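You operate a simulated robot arm through the tools that you are given. There is no shell and no other tool. Be economical: measure what you need, move in short steps, check, and stop when the job is done.

You run a simulated two-armed robot. Do the job below in one go: nothing can be reset, and whatever is moved stays where it is left.

JOB
Wipe up the spill on the top of the ledger table with the rag there and put it back.

It is judged by the outcome, as a careful person would: the job done as asked, and still so three seconds after it is handed in. It fails if anything else is knocked over, pushed out of place, dropped, spilled or broken.

ROBOT AND FRAMES
Two 7-joint arms with two-finger parallel grippers on one trunk, on a base that drives. Base frame: it is fixed to the floor where the robot stands at the start and does not move with it; the origin is under the middle of the robot, x ahead of it, y to its left, z up; the surface under the hand at the start is at about z = 72. Units: cm, degrees, N and s.
The left shoulder is at the start at [7, 16.3, 109.5], the right one opposite. With the tool pointing down near the work surface each hand reaches from about 38 to 88 cm from the robot's upright axis, wherever it stands, measured 20 degrees to its own side. Payload 3.43 kg a hand.
The tool frame of a hand sits at the grasp point between the pads (the TCP): z along the fingers, y along the line on which they close. The tips reach 3.4 cm beyond it. The gripper opens to 12.8 cm. The fingers are 2.4 cm wide and 1.2 cm thick; the gripper's body (4.8 by 13 cm) begins 9.6 cm behind the TCP.
Orientation is told as [roll, pitch, yaw] about the base's x, y, z axes, in that order, counted from this pose: with the fingers straight down and closing along the base's y, the tool's x points along the base's -x, its y along +y and its z along -z.

CONTROLS
- The arms move only by the tool drive_tool. It takes "left_motion", "right_motion" or both (then of equal length, played together; a hand with none holds still); each is one flat list of numbers, 7 for each row, row after row: the shift along the base's x, y, z in units of 40 mm (1.0 is 40 mm), then the turn, a rotation vector about the base's x, y, z in units of 4 degrees (1.0 is 4 degrees), then the finger opening in cm, from 0 to 12.8. In form: [dx, dy, dz, ax, ay, az, claw, dx, dy, dz, ax, ay, az, claw, ...]. A call has 1 to 8 rows; each row shifts and turns the commanded pose from where the row before left it. A call with a number of a shift or a turn outside -1 to 1 is refused whole. Each row takes 0.2 s and may step no farther than 5 cm and 8.6 degrees from the row before; otherwise, or with a gripper value out of range, the whole call is refused. A pose out of reach is approached as far as the arm can. The call stops where the force on the tool passes 40 N (or 10 N more than at its start, if that is more) or the arm is blocked; 0.2 s more then pass. Each finger travels about 15.3 cm/s and halts on what it meets, pressing with about 40 N; the grip force reading is that of the motor and also rises with nothing between the fingers. The clock runs only during rows and for 0.2 s after the last one: add rows that do not move to give the fingers time. The reply holds the time, the measured pose of the TCP, the force on the tool along the base axes, the opening and the grip force, in the units named above and with some noise, with the torque about the TCP (base axes, N m) and any sound that the robot's microphone picked up.
- Cameras (640 x 400 px; columns grow to the right, rows downward): "scene" is now at [12.83, -2.44, 130.74]; the picture's right is [-0.28, -0.96, 0.00], its down [-0.67, 0.19, -0.71] and it looks along [0.69, -0.20, -0.70] (base axes); focal length 252 px, centre (320, 200). "left" rides on the left gripper at [7.6, 1.1, -16] in its tool frame; the picture's right is [-0.15, 0.99, 0.00], its down [-0.88, -0.13, -0.46] and it looks along [-0.45, -0.07, 0.89] (tool axes); focal length 234 px, centre (320, 200). "right" rides on the right gripper at [7.6, -1.1, -16] in its tool frame; the picture's right is [0.15, 0.99, 0.00], its down [-0.88, 0.13, -0.46] and it looks along [-0.45, 0.07, 0.89] (tool axes); focal length 234 px, centre (320, 200). There is no depth. A picture from a camera that has moved, and an enlarged one, comes with that camera's place and axes in the base frame and with its lens.
- capture(camera): a new picture of that camera. No time passes.
- move_column(by): slides the trunk up (or, below 0, down) by that many cm; the arms and the scene camera ride with it, the base frame stays. It gives what a move gives, with no picture.
- base_move(legs): drives the robot by 1 to 6 legs, each [ahead, left, turn to the left] in cm, cm and degrees, along the robot's own axes; the way and the turn of a leg run together, so that a leg with both is an arc; at most 150 cm and 180 degrees a leg. The arms and the cameras ride along, it lands a little off, and it stops where it bumps. It gives what a move gives.
- head_to(pan, tilt): turns the head with the scene camera to pan (to the left, within 86 degrees either way) and tilt (down, from -29 to 69), counted from straight ahead of the robot. It gives what a move gives.
- close_up(camera, box): a new picture of the part [left, top, right, bottom] of that camera's present view, enlarged. No time passes.
- job_done(): hands the job in; it is judged then, once.

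Work in short steps. Places have to be worked out from the pictures, the camera data and where the tool is seen: move nearer, look again, correct. Check each grasp and each placing, and mend what went wrong. You have 120 turns and 92 pictures in all, those below and enlarged ones among them. Open the grippers and draw the arms clear of the work before you hand the job in, unless the task says otherwise; then end with one line.

The tools are called after ">>>" as a command line: name --argument value ..., lists and objects as JSON in quotes. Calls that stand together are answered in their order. drive_tool: Moves the arms, as the interface text tells. Its arguments: {"type":"object","properties":{"left_motion":{"type":"array","items":{"type":"number"}},"right_motion":{"type":"array","items":{"type":"number"}}},"required":[]} The other tools are called the same way: move_column (by) slides the trunk up or down; base_move (legs) drives the base; head_to (pan, tilt) turns the head that bears the scene camera; capture (camera) takes a picture; close_up (camera, box) takes an enlarged picture of a part of a camera's view; job_done () hands the job in.

At the start:

```text
clock: 0.0
left_ee_pos: [59.09, 14.1, 97.91]
left_tcp_rot: [0.0, 0.0, 0.0]
left_wrist_force: [0.5, 0.0, 0.5]
left_wrist_torque: [0.02, -0.01, 0.02]
left_width: 12.8
left_grasp_force: 0.0
right_ee_pos: [64.12, -35.84, 94.17]
right_tcp_rot: [-0.1, 0.1, 0.0]
right_wrist_force: [-0.4, -0.6, 0.3]
right_wrist_torque: [-0.02, 0.0, 0.01]
right_width: 12.8
right_grasp_force: 0.0
trunk travel left (down, up): [-57.5, 36.5]
robot x, y, heading: [0.02, -0.19, 0.4]
head pan, tilt: [-16.0, 44.5]
```

scene: 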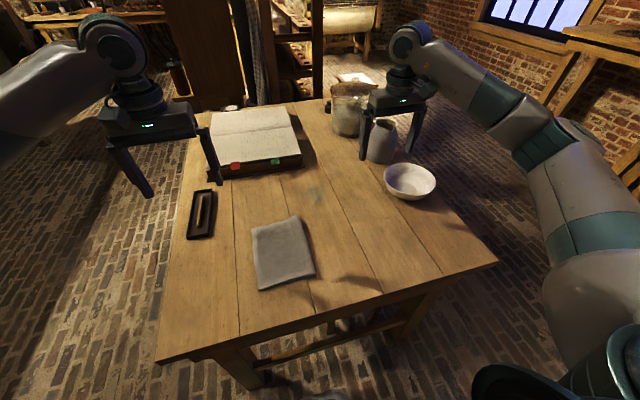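
right: 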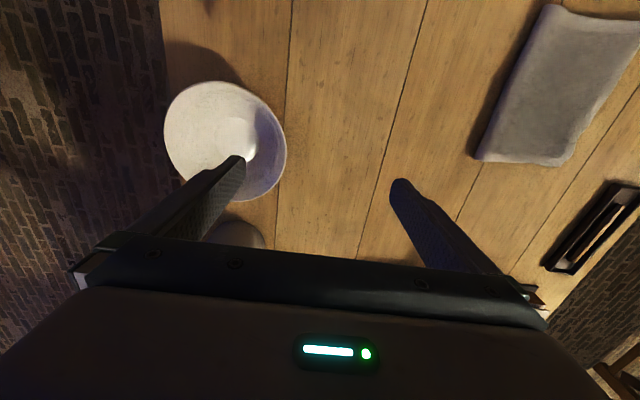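
left: 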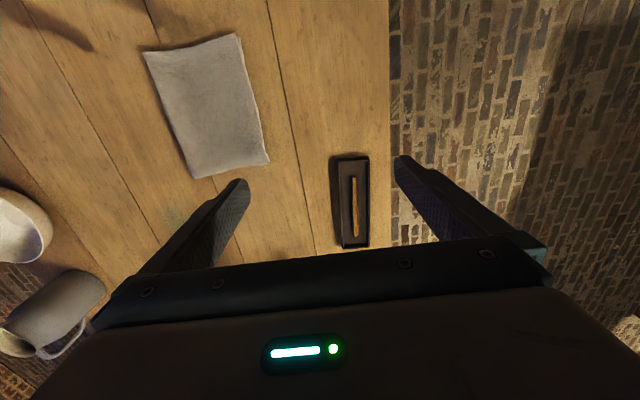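

The rag lies mid-table near the robot; there is a faint stain near pixel (315,195). I'll enlarge this to find the spill.

>>> close_up --camera "scene" --box '[240, 140, 400, 240]'

>>> close_up --camera "scene" --box '[160, 80, 480, 280]'

```text
4.00 times, centred on (320, 190) of scene
camera zoom: at [12.83, -2.44, 130.74], right [-0.28, -0.96, 0.0], down [-0.67, 0.19, -0.71], along [0.69, -0.2, -0.7], focal length 1007 px, centre (320, 240)
```

zoom: 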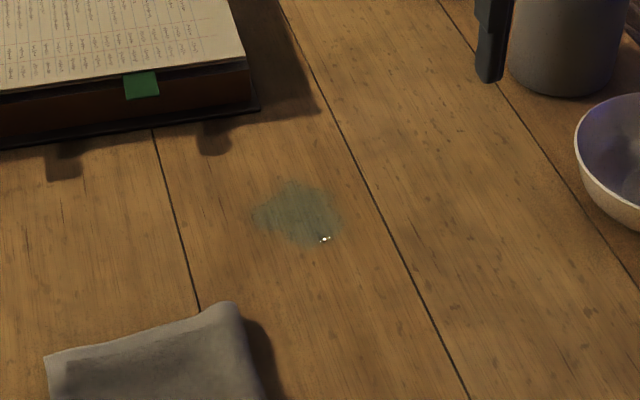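

```text
2.00 times, centred on (320, 180) of scene
camera zoom: at [12.83, -2.44, 130.74], right [-0.28, -0.96, 0.0], down [-0.67, 0.19, -0.71], along [0.69, -0.2, -0.7], focal length 504 px, centre (320, 240)
```

zoom: 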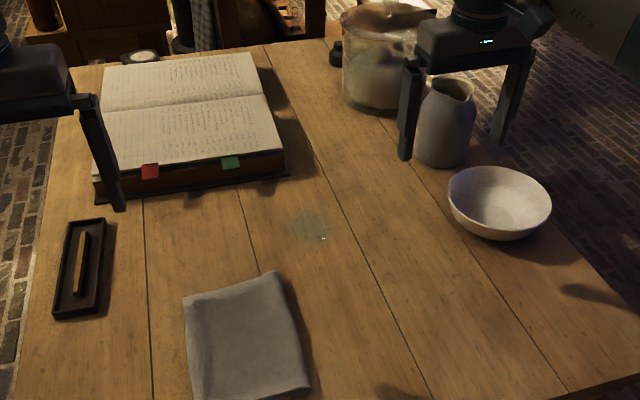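

The spill is at about (74,-18), roughly 4 cm radius; the rag centre is about (55,-3), about 21 x 14 cm. I'll look at the rag's thickness and folds.

>>> close_up --camera "left" --box '[120, 10, 312, 210]'

>>> close_up --camera "scene" --box '[220, 200, 348, 300]'

>>> close_up --camera "right" --box '[448, 0, 640, 180]'

```text
2.00 times, centred on (216, 110) of left
camera zoom: at [51.54, 15.2, 113.79], right [0.15, 0.99, 0.0], down [0.88, -0.13, 0.46], along [0.45, -0.07, -0.89], focal length 468 px, centre (528, 380)
```

zoom: 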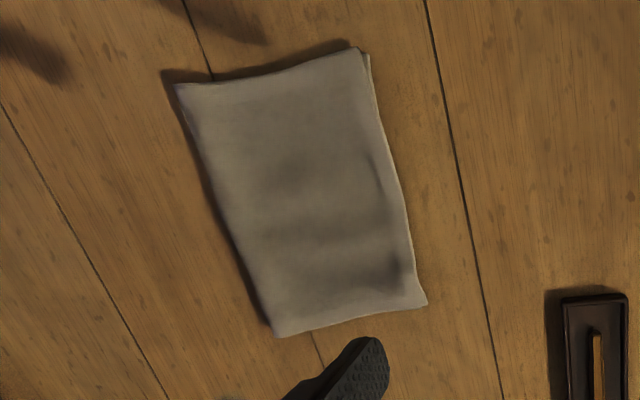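

```text
4.00 times, centred on (284, 250) of scene
camera zoom: at [12.83, -2.44, 130.74], right [-0.28, -0.96, 0.0], down [-0.67, 0.19, -0.71], along [0.69, -0.2, -0.7], focal length 1007 px, centre (464, 0)
```

zoom: 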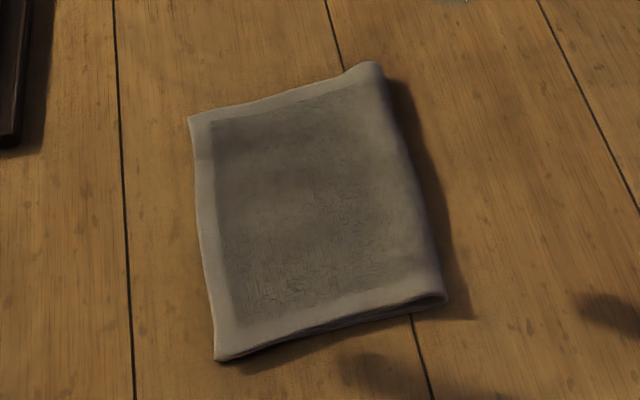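

```text
2.22 times, centred on (544, 90) of right
camera zoom: at [56.51, -36.92, 110.02], right [-0.15, 0.99, 0.0], down [0.88, 0.13, 0.46], along [0.45, 0.07, -0.89], focal length 520 px, centre (-178, 444)
```

zoom: 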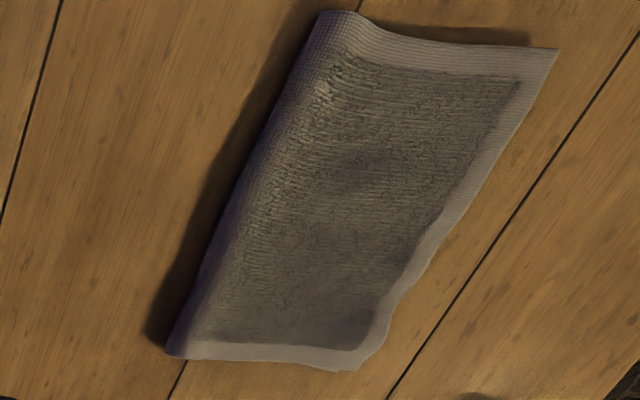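

The rag is a folded cloth with its long axis along x and its raised fold on the -y side. I'll move the left arm out of the way and bring the right hand towards the rag's middle with a partial opening.

>>> drive_tool --left_motion '[0, 1, 0.5, 0, 0, 0, 12.8, 0, 1, 0.5, 0, 0, 0, 12.8, 0, 1, 0, 0, 0, 0, 12.8, 0, 1, 0, 0, 0, 0, 12.8, 0, 0.5, 0, 0, 0, 0, 12.8, 0, 0, 0, 0, 0, 0, 12.8, 0, 0, 0, 0, 0, 0, 12.8, 0, 0, 0, 0, 0, 0, 12.8]' --right_motion '[-0.3, 1, 0, 0, 0, 0, 12.8, -0.3, 1, 0, 0, 0, 0, 10, -0.3, 1, 0, 0, 0, 0, 7, -0.3, 1, 0, 0, 0, 0, 6, -0.3, 1, 0, 0, 0, 0, 6, -0.3, 1, -0.5, 0, 0, 0, 6, -0.35, 1, -0.5, 0, 0, 0, 6, 0, 1, -0.5, 0, 0, 0, 6]'

>>> capture --camera "right"

>>> capture --camera "scene"

```text
clock: 1.8
left_ee_pos: [59.01, 32.2, 101.92]
left_tcp_rot: [-0.1, 0.1, 0.0]
left_wrist_force: [0.6, 0.4, 0.4]
left_wrist_torque: [0.01, 0.02, -0.01]
left_width: 12.8
left_grasp_force: 0.0
right_ee_pos: [55.43, -3.51, 88.19]
right_tcp_rot: [-0.1, 0.2, -0.1]
right_wrist_force: [0.7, -0.2, -0.7]
right_wrist_torque: [0.03, 0.04, 0.01]
right_width: 5.99
right_grasp_force: 0.2
trunk travel left (down, up): [-57.5, 36.5]
robot x, y, heading: [-0.05, -0.2, 0.1]
head pan, tilt: [-16.0, 44.5]
```

```text
83 pictures are left
camera right: at [47.83, -4.63, 104.14], right [-0.15, 0.99, 0.0], down [0.88, 0.13, 0.45], along [0.45, 0.07, -0.89], focal length 234 px, centre (320, 200)
```

right: 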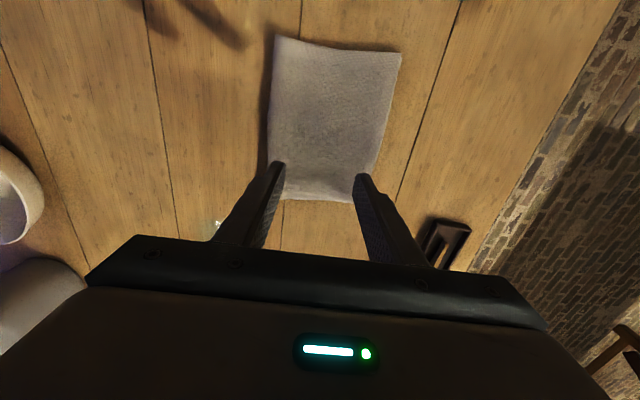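

```text
82 pictures are left
camera scene: at [12.9, -2.28, 130.74], right [-0.28, -0.96, 0.0], down [-0.67, 0.19, -0.71], along [0.69, -0.2, -0.7], focal length 252 px, centre (320, 200)
```

scene: 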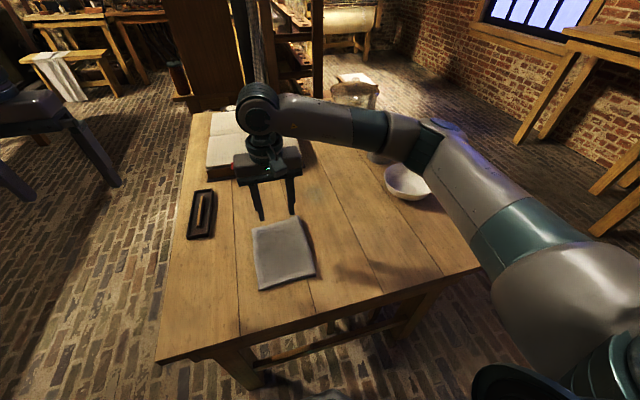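

Both views put the rag centre at about (54.3,-3), right under the hand. I'll lower to just above it.

>>> drive_tool --right_motion '[-0.2, 0, -0.7, 0, 0, 0, 6, 0, 0, -0.7, 0, 0, 0, 6, 0, 0, -0.6, 0, 0, 0, 6, 0, 0, -0.4, 0, 0, 0, 6, 0, 0, -0.2, 0, 0, 0, 6, 0, 0, 0, 0, 0, 0, 6]'

>>> close_up --camera "scene" --box '[220, 190, 348, 290]'

```text
clock: 3.2
left_ee_pos: [58.93, 32.12, 102.08]
left_tcp_rot: [0.0, 0.0, 0.0]
left_wrist_force: [0.4, 0.9, 0.5]
left_wrist_torque: [0.03, 0.05, -0.01]
left_width: 12.77
left_grasp_force: 0.1
right_ee_pos: [54.67, -3.9, 77.77]
right_tcp_rot: [0.0, 0.0, 0.0]
right_wrist_force: [0.1, 0.9, 0.3]
right_wrist_torque: [-0.03, 0.02, -0.02]
right_width: 6.0
right_grasp_force: 0.1
trunk travel left (down, up): [-57.5, 36.5]
robot x, y, heading: [-0.4, 0.01, 0.0]
head pan, tilt: [-16.0, 44.5]
```

```text
4.00 times, centred on (284, 240) of scene
camera zoom: at [12.83, -2.42, 130.74], right [-0.28, -0.96, 0.0], down [-0.67, 0.19, -0.71], along [0.69, -0.2, -0.7], focal length 1007 px, centre (464, 40)
```

zoom: 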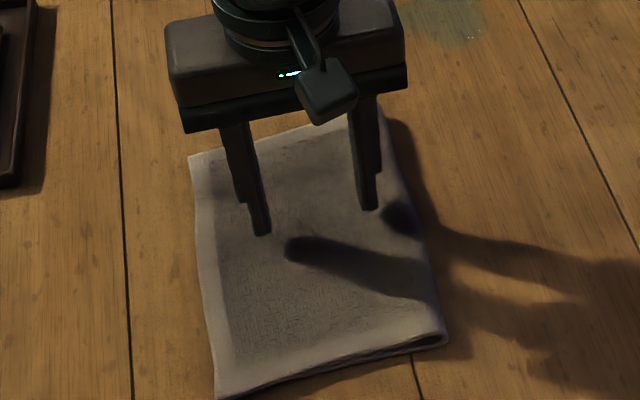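

The fingers are over the middle of the rag, slightly above it. I'll creep down until they touch.

>>> drive_tool --right_motion '[0, 0, -0.15, 0, 0, 0, 6, 0, 0, -0.1, 0, 0, 0, 6, 0, 0, -0.1, 0, 0, 0, 6, 0, 0, 0, 0, 0, 0, 6]'

```text
clock: 4.2
left_ee_pos: [59.0, 32.14, 102.14]
left_tcp_rot: [0.0, -0.1, -0.1]
left_wrist_force: [-0.1, -0.1, -0.1]
left_wrist_torque: [0.02, 0.01, -0.01]
left_width: 12.79
left_grasp_force: 0.1
right_ee_pos: [54.66, -3.8, 76.43]
right_tcp_rot: [0.0, 0.0, 0.0]
right_wrist_force: [-0.5, -0.3, 1.2]
right_wrist_torque: [-0.01, 0.02, 0.0]
right_width: 5.98
right_grasp_force: 0.0
trunk travel left (down, up): [-57.5, 36.5]
robot x, y, heading: [0.1, -0.02, -0.1]
head pan, tilt: [-16.0, 44.5]
```

Tips are at about z=73 with barely any force. I'll keep lowering in small steps.

>>> drive_tool --right_motion '[0, 0, -0.05, 0, 0, 0, 6, 0, 0, -0.05, 0, 0, 0, 6, 0, 0, -0.05, 0, 0, 0, 6, 0, 0, 0, 0, 0, 0, 6]'

>>> close_up --camera "scene" --box '[220, 190, 348, 290]'

```text
clock: 5.2
left_ee_pos: [58.77, 32.18, 102.12]
left_tcp_rot: [0.0, -0.1, 0.0]
left_wrist_force: [0.1, -0.8, 0.2]
left_wrist_torque: [0.0, 0.04, 0.0]
left_width: 12.79
left_grasp_force: 0.1
right_ee_pos: [54.71, -3.7, 75.84]
right_tcp_rot: [0.0, -0.2, -0.1]
right_wrist_force: [0.2, -1.6, 19.0]
right_wrist_torque: [-0.12, -0.03, -0.01]
right_width: 6.02
right_grasp_force: 0.1
trunk travel left (down, up): [-57.5, 36.5]
robot x, y, heading: [-0.36, -0.04, -0.1]
head pan, tilt: [-16.0, 44.5]
```

```text
4.00 times, centred on (284, 240) of scene
camera zoom: at [12.65, -2.44, 130.78], right [-0.28, -0.96, 0.0], down [-0.67, 0.19, -0.71], along [0.69, -0.2, -0.7], focal length 1007 px, centre (464, 40)
```

zoom: 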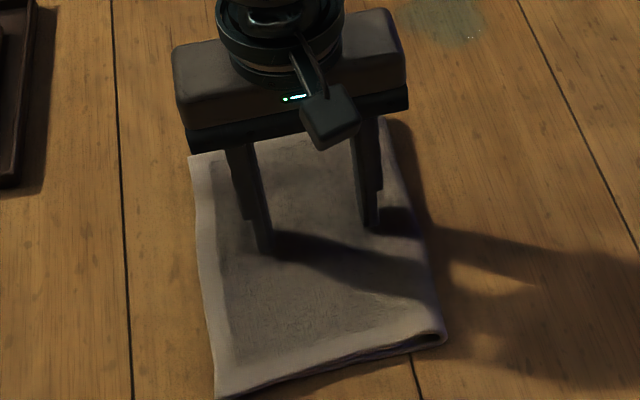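

Contact at 19 N pressing, tips at about z=72.4. I'll close the fingers to gather the cloth.

>>> drive_tool --right_motion '[0, 0, 0, 0, 0, 0, 4, 0, 0, 0, 0, 0, 0, 2, 0, 0, 0, 0, 0, 0, 0, 0, 0, 0, 0, 0, 0, 0, 0, 0, 0, 0, 0, 0, 0]'

>>> close_up --camera "scene" --box '[220, 190, 348, 290]'

>>> capture --camera "right"

```text
clock: 6.4
left_ee_pos: [58.72, 32.25, 102.19]
left_tcp_rot: [-0.1, -0.1, 0.0]
left_wrist_force: [0.0, -0.1, -0.3]
left_wrist_torque: [-0.02, 0.02, -0.02]
left_width: 12.79
left_grasp_force: 0.2
right_ee_pos: [54.64, -3.86, 76.0]
right_tcp_rot: [0.0, -0.2, 0.0]
right_wrist_force: [3.6, -0.2, 27.8]
right_wrist_torque: [0.04, -0.05, -0.02]
right_width: 0.95
right_grasp_force: 39.8
trunk travel left (down, up): [-57.5, 36.5]
robot x, y, heading: [-0.24, 0.16, 0.1]
head pan, tilt: [-16.0, 44.5]
```

```text
4.00 times, centred on (284, 240) of scene
camera zoom: at [12.6, -2.41, 130.78], right [-0.28, -0.96, 0.0], down [-0.67, 0.19, -0.71], along [0.69, -0.2, -0.7], focal length 1007 px, centre (464, 40)
```

zoom: 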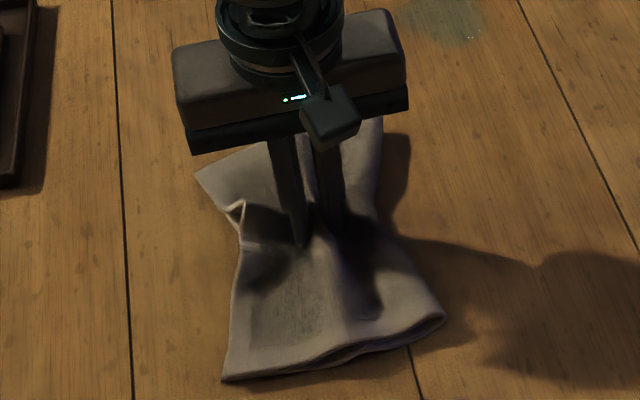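

```text
78 pictures are left
camera right: at [47.0, -4.87, 91.76], right [-0.15, 0.99, 0.0], down [0.88, 0.13, 0.46], along [0.45, 0.07, -0.89], focal length 234 px, centre (320, 200)
```

right: 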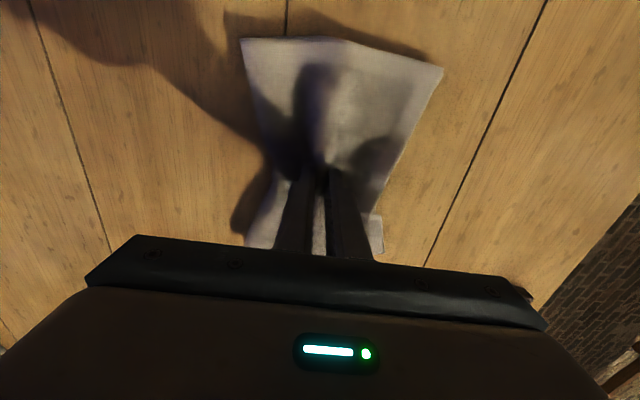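

The cloth is truly pinched (0.95 cm, 40 N). I'll ease up 0.4 cm and drag it towards the spill at (74,-18).

>>> drive_tool --right_motion '[0, 0, 0.1, 0, 0, 0, 0, 0.6, -0.44, 0, 0, 0, 0, 0, 0.6, -0.44, 0, 0, 0, 0, 0, 0.6, -0.44, 0, 0, 0, 0, 0, 0.6, -0.44, 0, 0, 0, 0, 0, 0.6, -0.44, 0, 0, 0, 0, 0, 0.6, -0.44, 0, 0, 0, 0, 0, 0, 0, 0, 0, 0, 0, 0]'

>>> capture --camera "right"

>>> close_up --camera "scene" --box '[220, 120, 412, 270]'

```text
clock: 8.2
left_ee_pos: [58.97, 32.11, 102.03]
left_tcp_rot: [0.0, -0.1, 0.0]
left_wrist_force: [-0.9, -0.6, 0.4]
left_wrist_torque: [0.0, 0.01, 0.01]
left_width: 12.8
left_grasp_force: 0.3
right_ee_pos: [69.0, -14.24, 76.13]
right_tcp_rot: [0.0, 0.0, 0.1]
right_wrist_force: [-0.8, 0.0, 2.6]
right_wrist_torque: [0.03, 0.05, 0.0]
right_width: 0.92
right_grasp_force: 39.7
trunk travel left (down, up): [-57.5, 36.5]
robot x, y, heading: [0.03, 0.02, -0.1]
head pan, tilt: [-16.0, 44.5]
```

```text
77 pictures are left
camera right: at [61.46, -15.39, 92.02], right [-0.15, 0.99, 0.0], down [0.88, 0.13, 0.46], along [0.45, 0.07, -0.89], focal length 234 px, centre (320, 200)
```

right: 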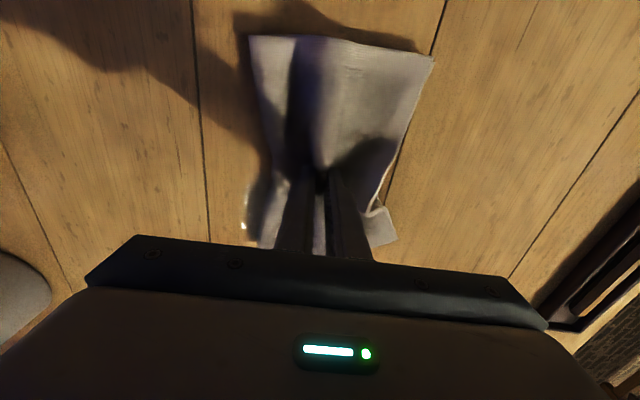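

```text
2.67 times, centred on (316, 195) of scene
camera zoom: at [12.77, -2.41, 130.75], right [-0.28, -0.96, 0.0], down [-0.67, 0.19, -0.71], along [0.69, -0.2, -0.7], focal length 672 px, centre (331, 213)
```

zoom: 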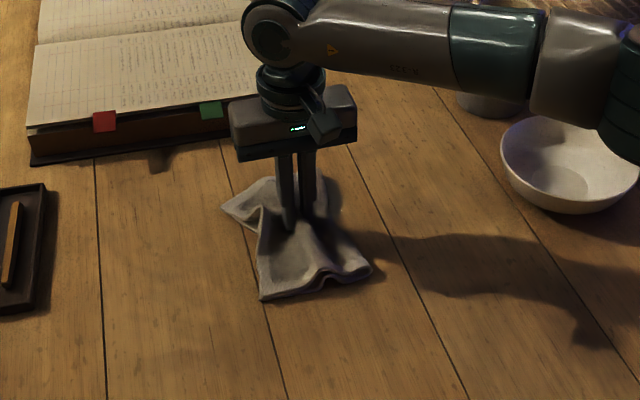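

The rag follows well. I'll continue over the spill's centre and press lightly.

>>> drive_tool --right_motion '[0.65, -0.5, 0, 0, 0, 0, 0, 0.7, -0.5, -0.05, 0, 0, 0, 0, 0, 0, -0.06, 0, 0, 0, 0, 0, 0, 0, 0, 0, 0, 0]'

>>> capture --camera "right"

>>> close_up --camera "scene" --box '[220, 120, 412, 270]'

```text
clock: 9.2
left_ee_pos: [58.79, 32.31, 102.17]
left_tcp_rot: [0.0, -0.1, 0.0]
left_wrist_force: [0.8, -0.3, 0.7]
left_wrist_torque: [-0.01, -0.01, -0.01]
left_width: 12.79
left_grasp_force: 0.0
right_ee_pos: [74.53, -18.16, 75.87]
right_tcp_rot: [0.0, -0.3, 0.1]
right_wrist_force: [-1.3, 2.2, 17.1]
right_wrist_torque: [0.14, 0.01, 0.02]
right_width: 0.88
right_grasp_force: 39.7
trunk travel left (down, up): [-57.5, 36.5]
robot x, y, heading: [-0.29, -0.08, -0.2]
head pan, tilt: [-16.0, 44.5]
```

```text
75 pictures are left
camera right: at [66.86, -19.33, 91.81], right [-0.15, 0.99, 0.0], down [0.88, 0.13, 0.46], along [0.45, 0.07, -0.89], focal length 234 px, centre (320, 200)
```

right: 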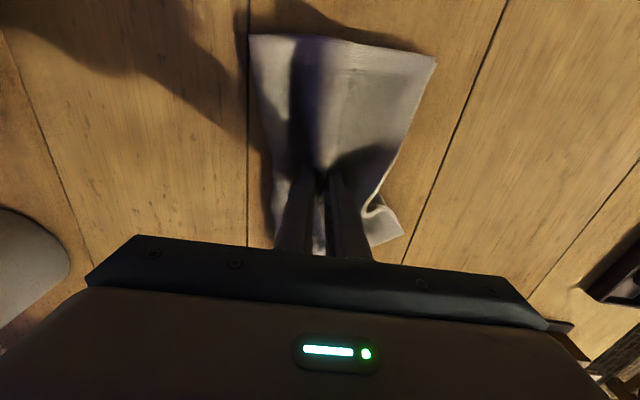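

```text
2.67 times, centred on (316, 195) of scene
camera zoom: at [12.59, -2.35, 130.79], right [-0.28, -0.96, 0.0], down [-0.67, 0.19, -0.71], along [0.69, -0.2, -0.7], focal length 672 px, centre (331, 213)
```

zoom: 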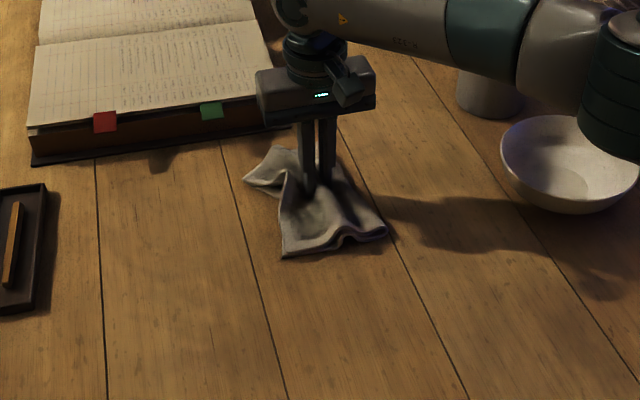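

Centred on the spill with 17 N of pressure. Now a raster of wiping strokes across it.

>>> drive_tool --right_motion '[-0.9, 0.8, 0, 0, 0, 0, 0, 0.9, 0, 0, 0, 0, 0, 0, 0.9, 0, 0, 0, 0, 0, 0, 0, -0.4, 0, 0, 0, 0, 0, -0.9, 0, 0, 0, 0, 0, 0, -0.9, 0, 0, 0, 0, 0, 0, 0, -0.4, 0, 0, 0, 0, 0, 0.9, 0, 0, 0, 0, 0, 0]'

>>> drive_tool --right_motion '[0.9, 0, 0, 0, 0, 0, 0, 0, -0.4, 0, 0, 0, 0, 0, -0.9, 0, 0, 0, 0, 0, 0, -0.9, 0, 0, 0, 0, 0, 0, 0, -0.4, 0, 0, 0, 0, 0, 0.9, 0, 0, 0, 0, 0, 0, 0.9, 0, 0, 0, 0, 0, 0, -0.9, 0.8, 0, 0, 0, 0, 0]'

>>> drive_tool --right_motion '[-0.7, 0, 0.1, 0, 0, 0, 0, -0.8, 0.6, 0, 0, 0, 0, 0, -0.8, 0.6, 0, 0, 0, 0, 0, -0.8, 0.6, 0, 0, 0, 0, 0, -0.5, 0.4, 0, 0, 0, 0, 0, -0.5, 0.4, 0, 0, 0, 0, 0, 0, 0, 0, 0, 0, 0, 0]'

>>> close_up --camera "scene" --box '[220, 120, 412, 270]'

```text
clock: 11.0
left_ee_pos: [58.62, 32.17, 102.14]
left_tcp_rot: [-0.1, 0.0, 0.0]
left_wrist_force: [-0.1, 0.2, -0.1]
left_wrist_torque: [-0.05, 0.02, 0.01]
left_width: 12.79
left_grasp_force: 0.0
right_ee_pos: [74.15, -18.45, 75.9]
right_tcp_rot: [-0.1, -0.1, -0.2]
right_wrist_force: [-8.2, 0.1, 26.4]
right_wrist_torque: [0.03, 0.34, 0.0]
right_width: 0.89
right_grasp_force: 39.8
trunk travel left (down, up): [-57.5, 36.5]
robot x, y, heading: [-0.07, 0.06, 0.0]
head pan, tilt: [-16.0, 44.5]
```

```text
clock: 12.8
left_ee_pos: [58.71, 32.11, 102.25]
left_tcp_rot: [0.0, -0.2, 0.0]
left_wrist_force: [-0.9, 0.6, -0.3]
left_wrist_torque: [-0.01, -0.04, -0.02]
left_width: 12.8
left_grasp_force: 0.1
right_ee_pos: [74.54, -18.44, 75.92]
right_tcp_rot: [-0.1, -0.3, 0.0]
right_wrist_force: [5.8, -3.4, 24.2]
right_wrist_torque: [-0.13, -0.21, 0.02]
right_width: 0.89
right_grasp_force: 39.9
trunk travel left (down, up): [-57.5, 36.5]
robot x, y, heading: [0.24, -0.04, 0.1]
head pan, tilt: [-16.0, 44.5]
```

```text
clock: 14.4
left_ee_pos: [59.02, 32.12, 102.08]
left_tcp_rot: [0.1, 0.0, 0.0]
left_wrist_force: [-0.7, -0.2, 0.1]
left_wrist_torque: [0.01, 0.0, 0.03]
left_width: 12.79
left_grasp_force: 0.0
right_ee_pos: [57.92, -7.86, 76.12]
right_tcp_rot: [0.1, 0.0, 0.0]
right_wrist_force: [0.3, -1.2, 6.5]
right_wrist_torque: [0.01, -0.02, -0.03]
right_width: 0.87
right_grasp_force: 40.2
trunk travel left (down, up): [-57.5, 36.5]
robot x, y, heading: [0.18, -0.02, -0.1]
head pan, tilt: [-16.0, 44.5]
```

```text
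2.67 times, centred on (316, 195) of scene
camera zoom: at [12.79, -2.46, 130.75], right [-0.28, -0.96, 0.0], down [-0.67, 0.19, -0.71], along [0.69, -0.2, -0.7], focal length 672 px, centre (331, 213)
```

zoom: 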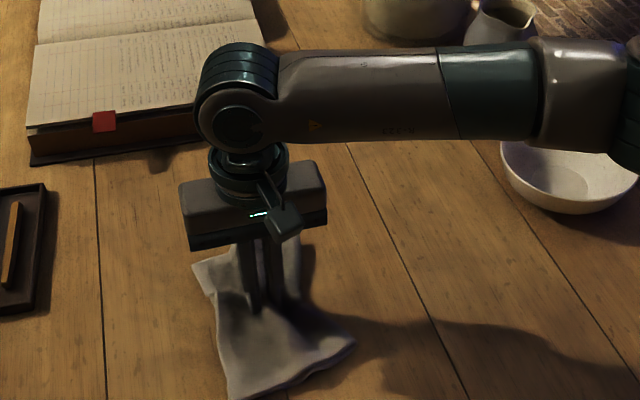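

The rag is nearly back. I'll check the spill area in more detail.

>>> close_up --camera "scene" --box '[270, 155, 366, 230]'

>>> capture --camera "right"

```text
5.33 times, centred on (318, 192) of scene
camera zoom: at [12.79, -2.46, 130.75], right [-0.28, -0.96, 0.0], down [-0.67, 0.19, -0.71], along [0.69, -0.2, -0.7], focal length 1343 px, centre (331, 240)
```

zoom: 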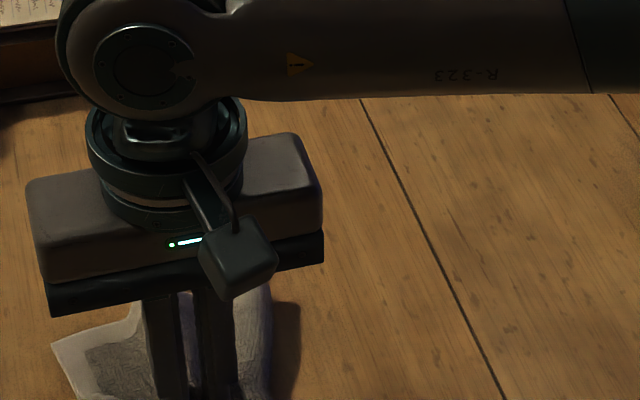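

```text
71 pictures are left
camera right: at [50.38, -8.97, 91.94], right [-0.15, 0.99, 0.0], down [0.88, 0.13, 0.46], along [0.45, 0.07, -0.89], focal length 234 px, centre (320, 200)
```

right: 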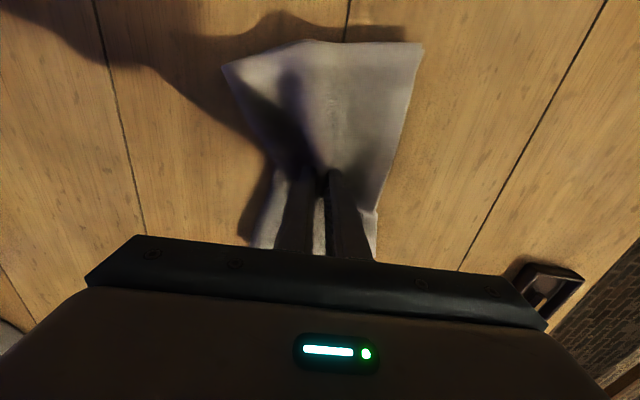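

The visible part of the spill spot is clean. I'll move on to the rag's home position (54.7,-3.8), still gripping, to see the whole spot.

>>> drive_tool --right_motion '[-0.4, 0.5, 0, 0, 0, 0, 0, -0.42, 0.52, 0, 0, 0, 0, 0, 0, 0, 0, 0, 0, 0, 0]'

>>> close_up --camera "scene" --box '[220, 140, 380, 290]'

>>> close_up --camera "scene" --box '[270, 155, 366, 230]'

```text
clock: 15.2
left_ee_pos: [58.98, 32.06, 101.99]
left_tcp_rot: [0.1, 0.0, 0.0]
left_wrist_force: [-0.8, -0.4, 0.0]
left_wrist_torque: [-0.02, 0.04, -0.04]
left_width: 12.8
left_grasp_force: 0.0
right_ee_pos: [54.57, -3.89, 76.17]
right_tcp_rot: [0.0, 0.1, 0.1]
right_wrist_force: [-0.4, 0.4, 2.5]
right_wrist_torque: [0.09, -0.04, -0.02]
right_width: 0.92
right_grasp_force: 39.6
trunk travel left (down, up): [-57.5, 36.5]
robot x, y, heading: [0.18, 0.37, -0.2]
head pan, tilt: [-16.0, 44.5]
```

```text
2.67 times, centred on (300, 215) of scene
camera zoom: at [12.82, -2.46, 130.74], right [-0.28, -0.96, 0.0], down [-0.67, 0.19, -0.71], along [0.69, -0.2, -0.7], focal length 672 px, centre (373, 160)
```

zoom: 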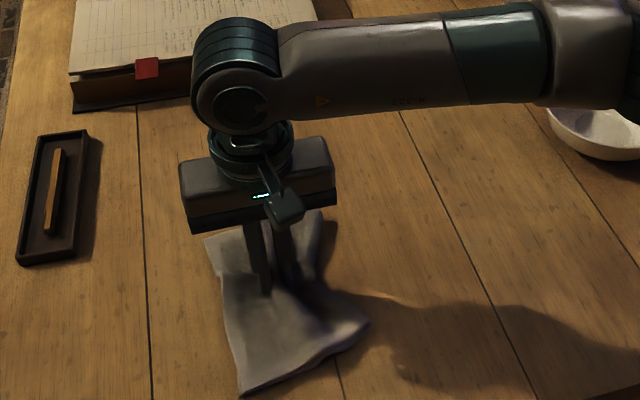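

```text
5.33 times, centred on (318, 192) of scene
camera zoom: at [12.82, -2.46, 130.74], right [-0.28, -0.96, 0.0], down [-0.67, 0.19, -0.71], along [0.69, -0.2, -0.7], focal length 1343 px, centre (331, 240)
```

zoom: 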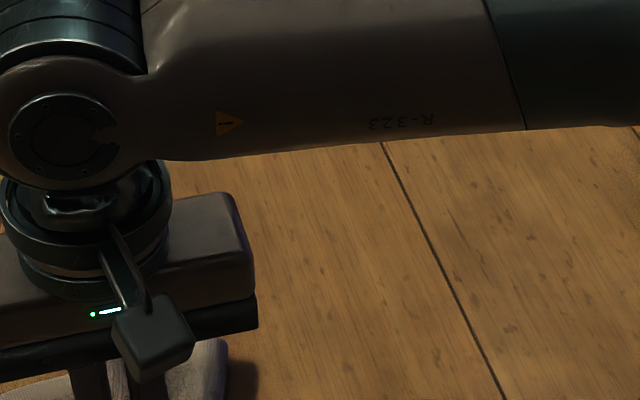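

The spill spot is fully clean. Now I press lightly and open the fingers with tips on the cloth, to spread it back out.

>>> drive_tool --right_motion '[0, 0, -0.06, 0, 0, 0, 0, 0, 0, 0, 0, 0, 0, 2, 0, 0, 0, 0, 0, 0, 4, 0, 0, 0, 0, 0, 0, 6, 0, 0, 0, 0, 0, 0, 7, 0, 0, 0, 0, 0, 0, 7]'

>>> close_up --camera "scene" --box '[220, 190, 348, 290]'

```text
clock: 16.6
left_ee_pos: [58.95, 32.21, 102.1]
left_tcp_rot: [0.0, 0.0, -0.1]
left_wrist_force: [0.0, 0.5, 0.2]
left_wrist_torque: [0.02, -0.02, 0.0]
left_width: 12.82
left_grasp_force: 0.0
right_ee_pos: [54.73, -3.86, 76.06]
right_tcp_rot: [0.0, -0.1, -0.1]
right_wrist_force: [0.2, 0.4, 8.7]
right_wrist_torque: [-0.01, 0.01, 0.0]
right_width: 6.58
right_grasp_force: 0.0
trunk travel left (down, up): [-57.5, 36.5]
robot x, y, heading: [-0.2, 0.17, -0.0]
head pan, tilt: [-16.0, 44.5]
```

```text
4.00 times, centred on (284, 240) of scene
camera zoom: at [12.75, -2.42, 130.76], right [-0.28, -0.96, 0.0], down [-0.67, 0.19, -0.71], along [0.69, -0.2, -0.7], focal length 1007 px, centre (464, 40)
```

zoom: 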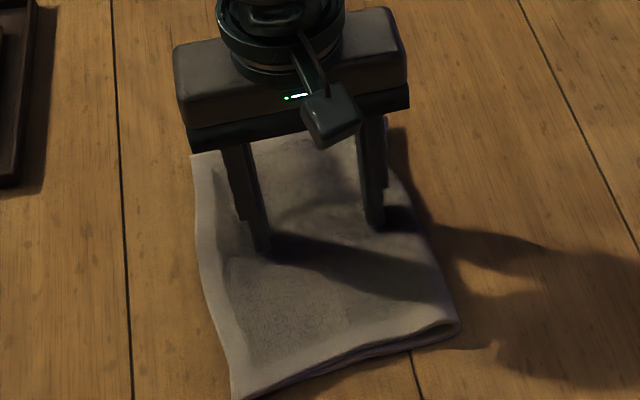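

The rag spread back almost exactly as it was. I'll raise straight up and draw the arm back.

>>> drive_tool --right_motion '[0, 0, 0.3, 0, 0, 0, 7, 0, 0, 0.8, 0, 0, 0, 7, 0, 0, 1, 0, 0, 0, 7, 0, 0, 1, 0, 0, 0, 7, 0, 0, 1, 0, 0, 0, 7, 0, -1, 0.5, 0, 0, 0, 7, 0, -1, 0.3, 0, 0, 0, 7, 0, -1, 0, 0, 0, 0, 7]'

>>> drive_tool --right_motion '[0, -1, 0, 0, 0, 0, 7, 0, -1, 0, 0, 0, 0, 7, 0, -1, 0, 0, 0, 0, 7, 0, -1, 0, 0, 0, 0, 7, 0, -1, 0, 0, 0, 0, 7, 0, 0, 0, 0, 0, 0, 7]'

>>> capture --camera "scene"

>>> close_up --camera "scene" --box '[220, 200, 348, 300]'

>>> close_up --camera "scene" --box '[240, 140, 400, 240]'

```text
clock: 18.4
left_ee_pos: [58.92, 32.02, 102.07]
left_tcp_rot: [0.1, 0.0, 0.0]
left_wrist_force: [0.2, -0.5, 0.7]
left_wrist_torque: [0.03, 0.05, 0.0]
left_width: 12.79
left_grasp_force: 0.2
right_ee_pos: [54.62, -15.95, 95.51]
right_tcp_rot: [0.0, 0.1, 0.0]
right_wrist_force: [0.3, 0.5, 0.0]
right_wrist_torque: [0.06, 0.0, 0.01]
right_width: 7.01
right_grasp_force: 0.0
trunk travel left (down, up): [-57.5, 36.5]
robot x, y, heading: [-0.05, -0.19, -0.4]
head pan, tilt: [-16.0, 44.5]
```

```text
clock: 19.8
left_ee_pos: [59.04, 32.06, 102.05]
left_tcp_rot: [0.0, 0.0, 0.0]
left_wrist_force: [-0.1, 0.5, 0.5]
left_wrist_torque: [0.01, 0.02, 0.01]
left_width: 12.81
left_grasp_force: 0.0
right_ee_pos: [55.06, -35.84, 95.39]
right_tcp_rot: [-0.1, 0.0, 0.0]
right_wrist_force: [0.8, 0.4, -1.0]
right_wrist_torque: [-0.02, -0.01, 0.01]
right_width: 6.99
right_grasp_force: 0.1
trunk travel left (down, up): [-57.5, 36.5]
robot x, y, heading: [0.19, -0.03, 0.3]
head pan, tilt: [-16.0, 44.5]
```

```text
67 pictures are left
camera scene: at [12.86, -2.37, 130.74], right [-0.28, -0.96, 0.0], down [-0.67, 0.19, -0.71], along [0.69, -0.2, -0.7], focal length 252 px, centre (320, 200)
```

scene: 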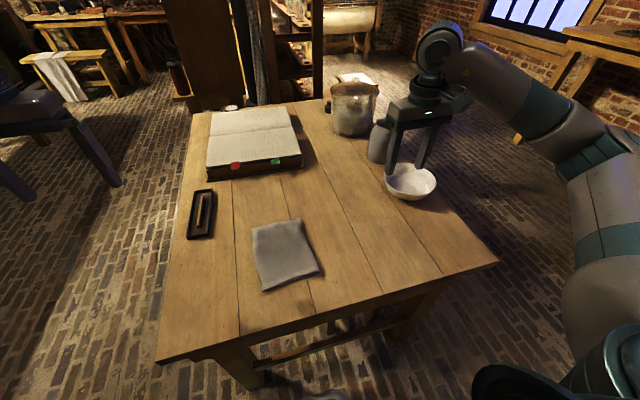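

```text
4.00 times, centred on (284, 250) of scene
camera zoom: at [12.86, -2.37, 130.74], right [-0.28, -0.96, 0.0], down [-0.67, 0.19, -0.71], along [0.69, -0.2, -0.7], focal length 1007 px, centre (464, 0)
```

zoom: 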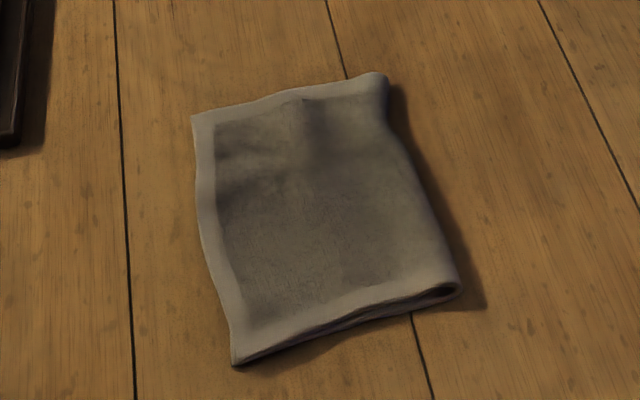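

```text
4.00 times, centred on (320, 190) of scene
camera zoom: at [12.86, -2.37, 130.74], right [-0.28, -0.96, 0.0], down [-0.67, 0.19, -0.71], along [0.69, -0.2, -0.7], focal length 1007 px, centre (320, 240)
```

zoom: 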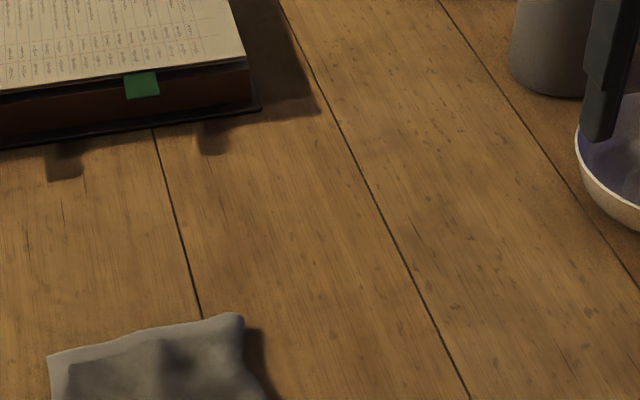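

The spill is gone, the rag is back within about 1 cm, and everything else is undisturbed. I'll raise the right hand clear with the gripper fully open.

>>> drive_tool --right_motion '[-0.3, 0, 0.8, 0, 0, 0, 10, -0.3, 0, 0.8, 0, 0, 0, 12.8, 0, 0, 0, 0, 0, 0, 12.8, 0, 0, 0, 0, 0, 0, 12.8]'

>>> job_done

```text
clock: 20.8
left_ee_pos: [58.85, 32.05, 102.03]
left_tcp_rot: [0.1, 0.1, -0.1]
left_wrist_force: [0.7, -0.2, 0.6]
left_wrist_torque: [0.02, 0.0, 0.01]
left_width: 12.8
left_grasp_force: 0.1
right_ee_pos: [52.62, -35.6, 101.78]
right_tcp_rot: [0.0, 0.0, 0.0]
right_wrist_force: [0.8, 0.1, 0.4]
right_wrist_torque: [-0.04, -0.04, -0.02]
right_width: 12.81
right_grasp_force: 0.0
trunk travel left (down, up): [-57.5, 36.5]
robot x, y, heading: [-0.22, 0.07, 0.1]
head pan, tilt: [-16.0, 44.5]
```

```text
The job is handed in.
```

The spill on the ledger table is wiped up, the rag is back within about 1 cm of where it lay, and nothing else on the table was moved.
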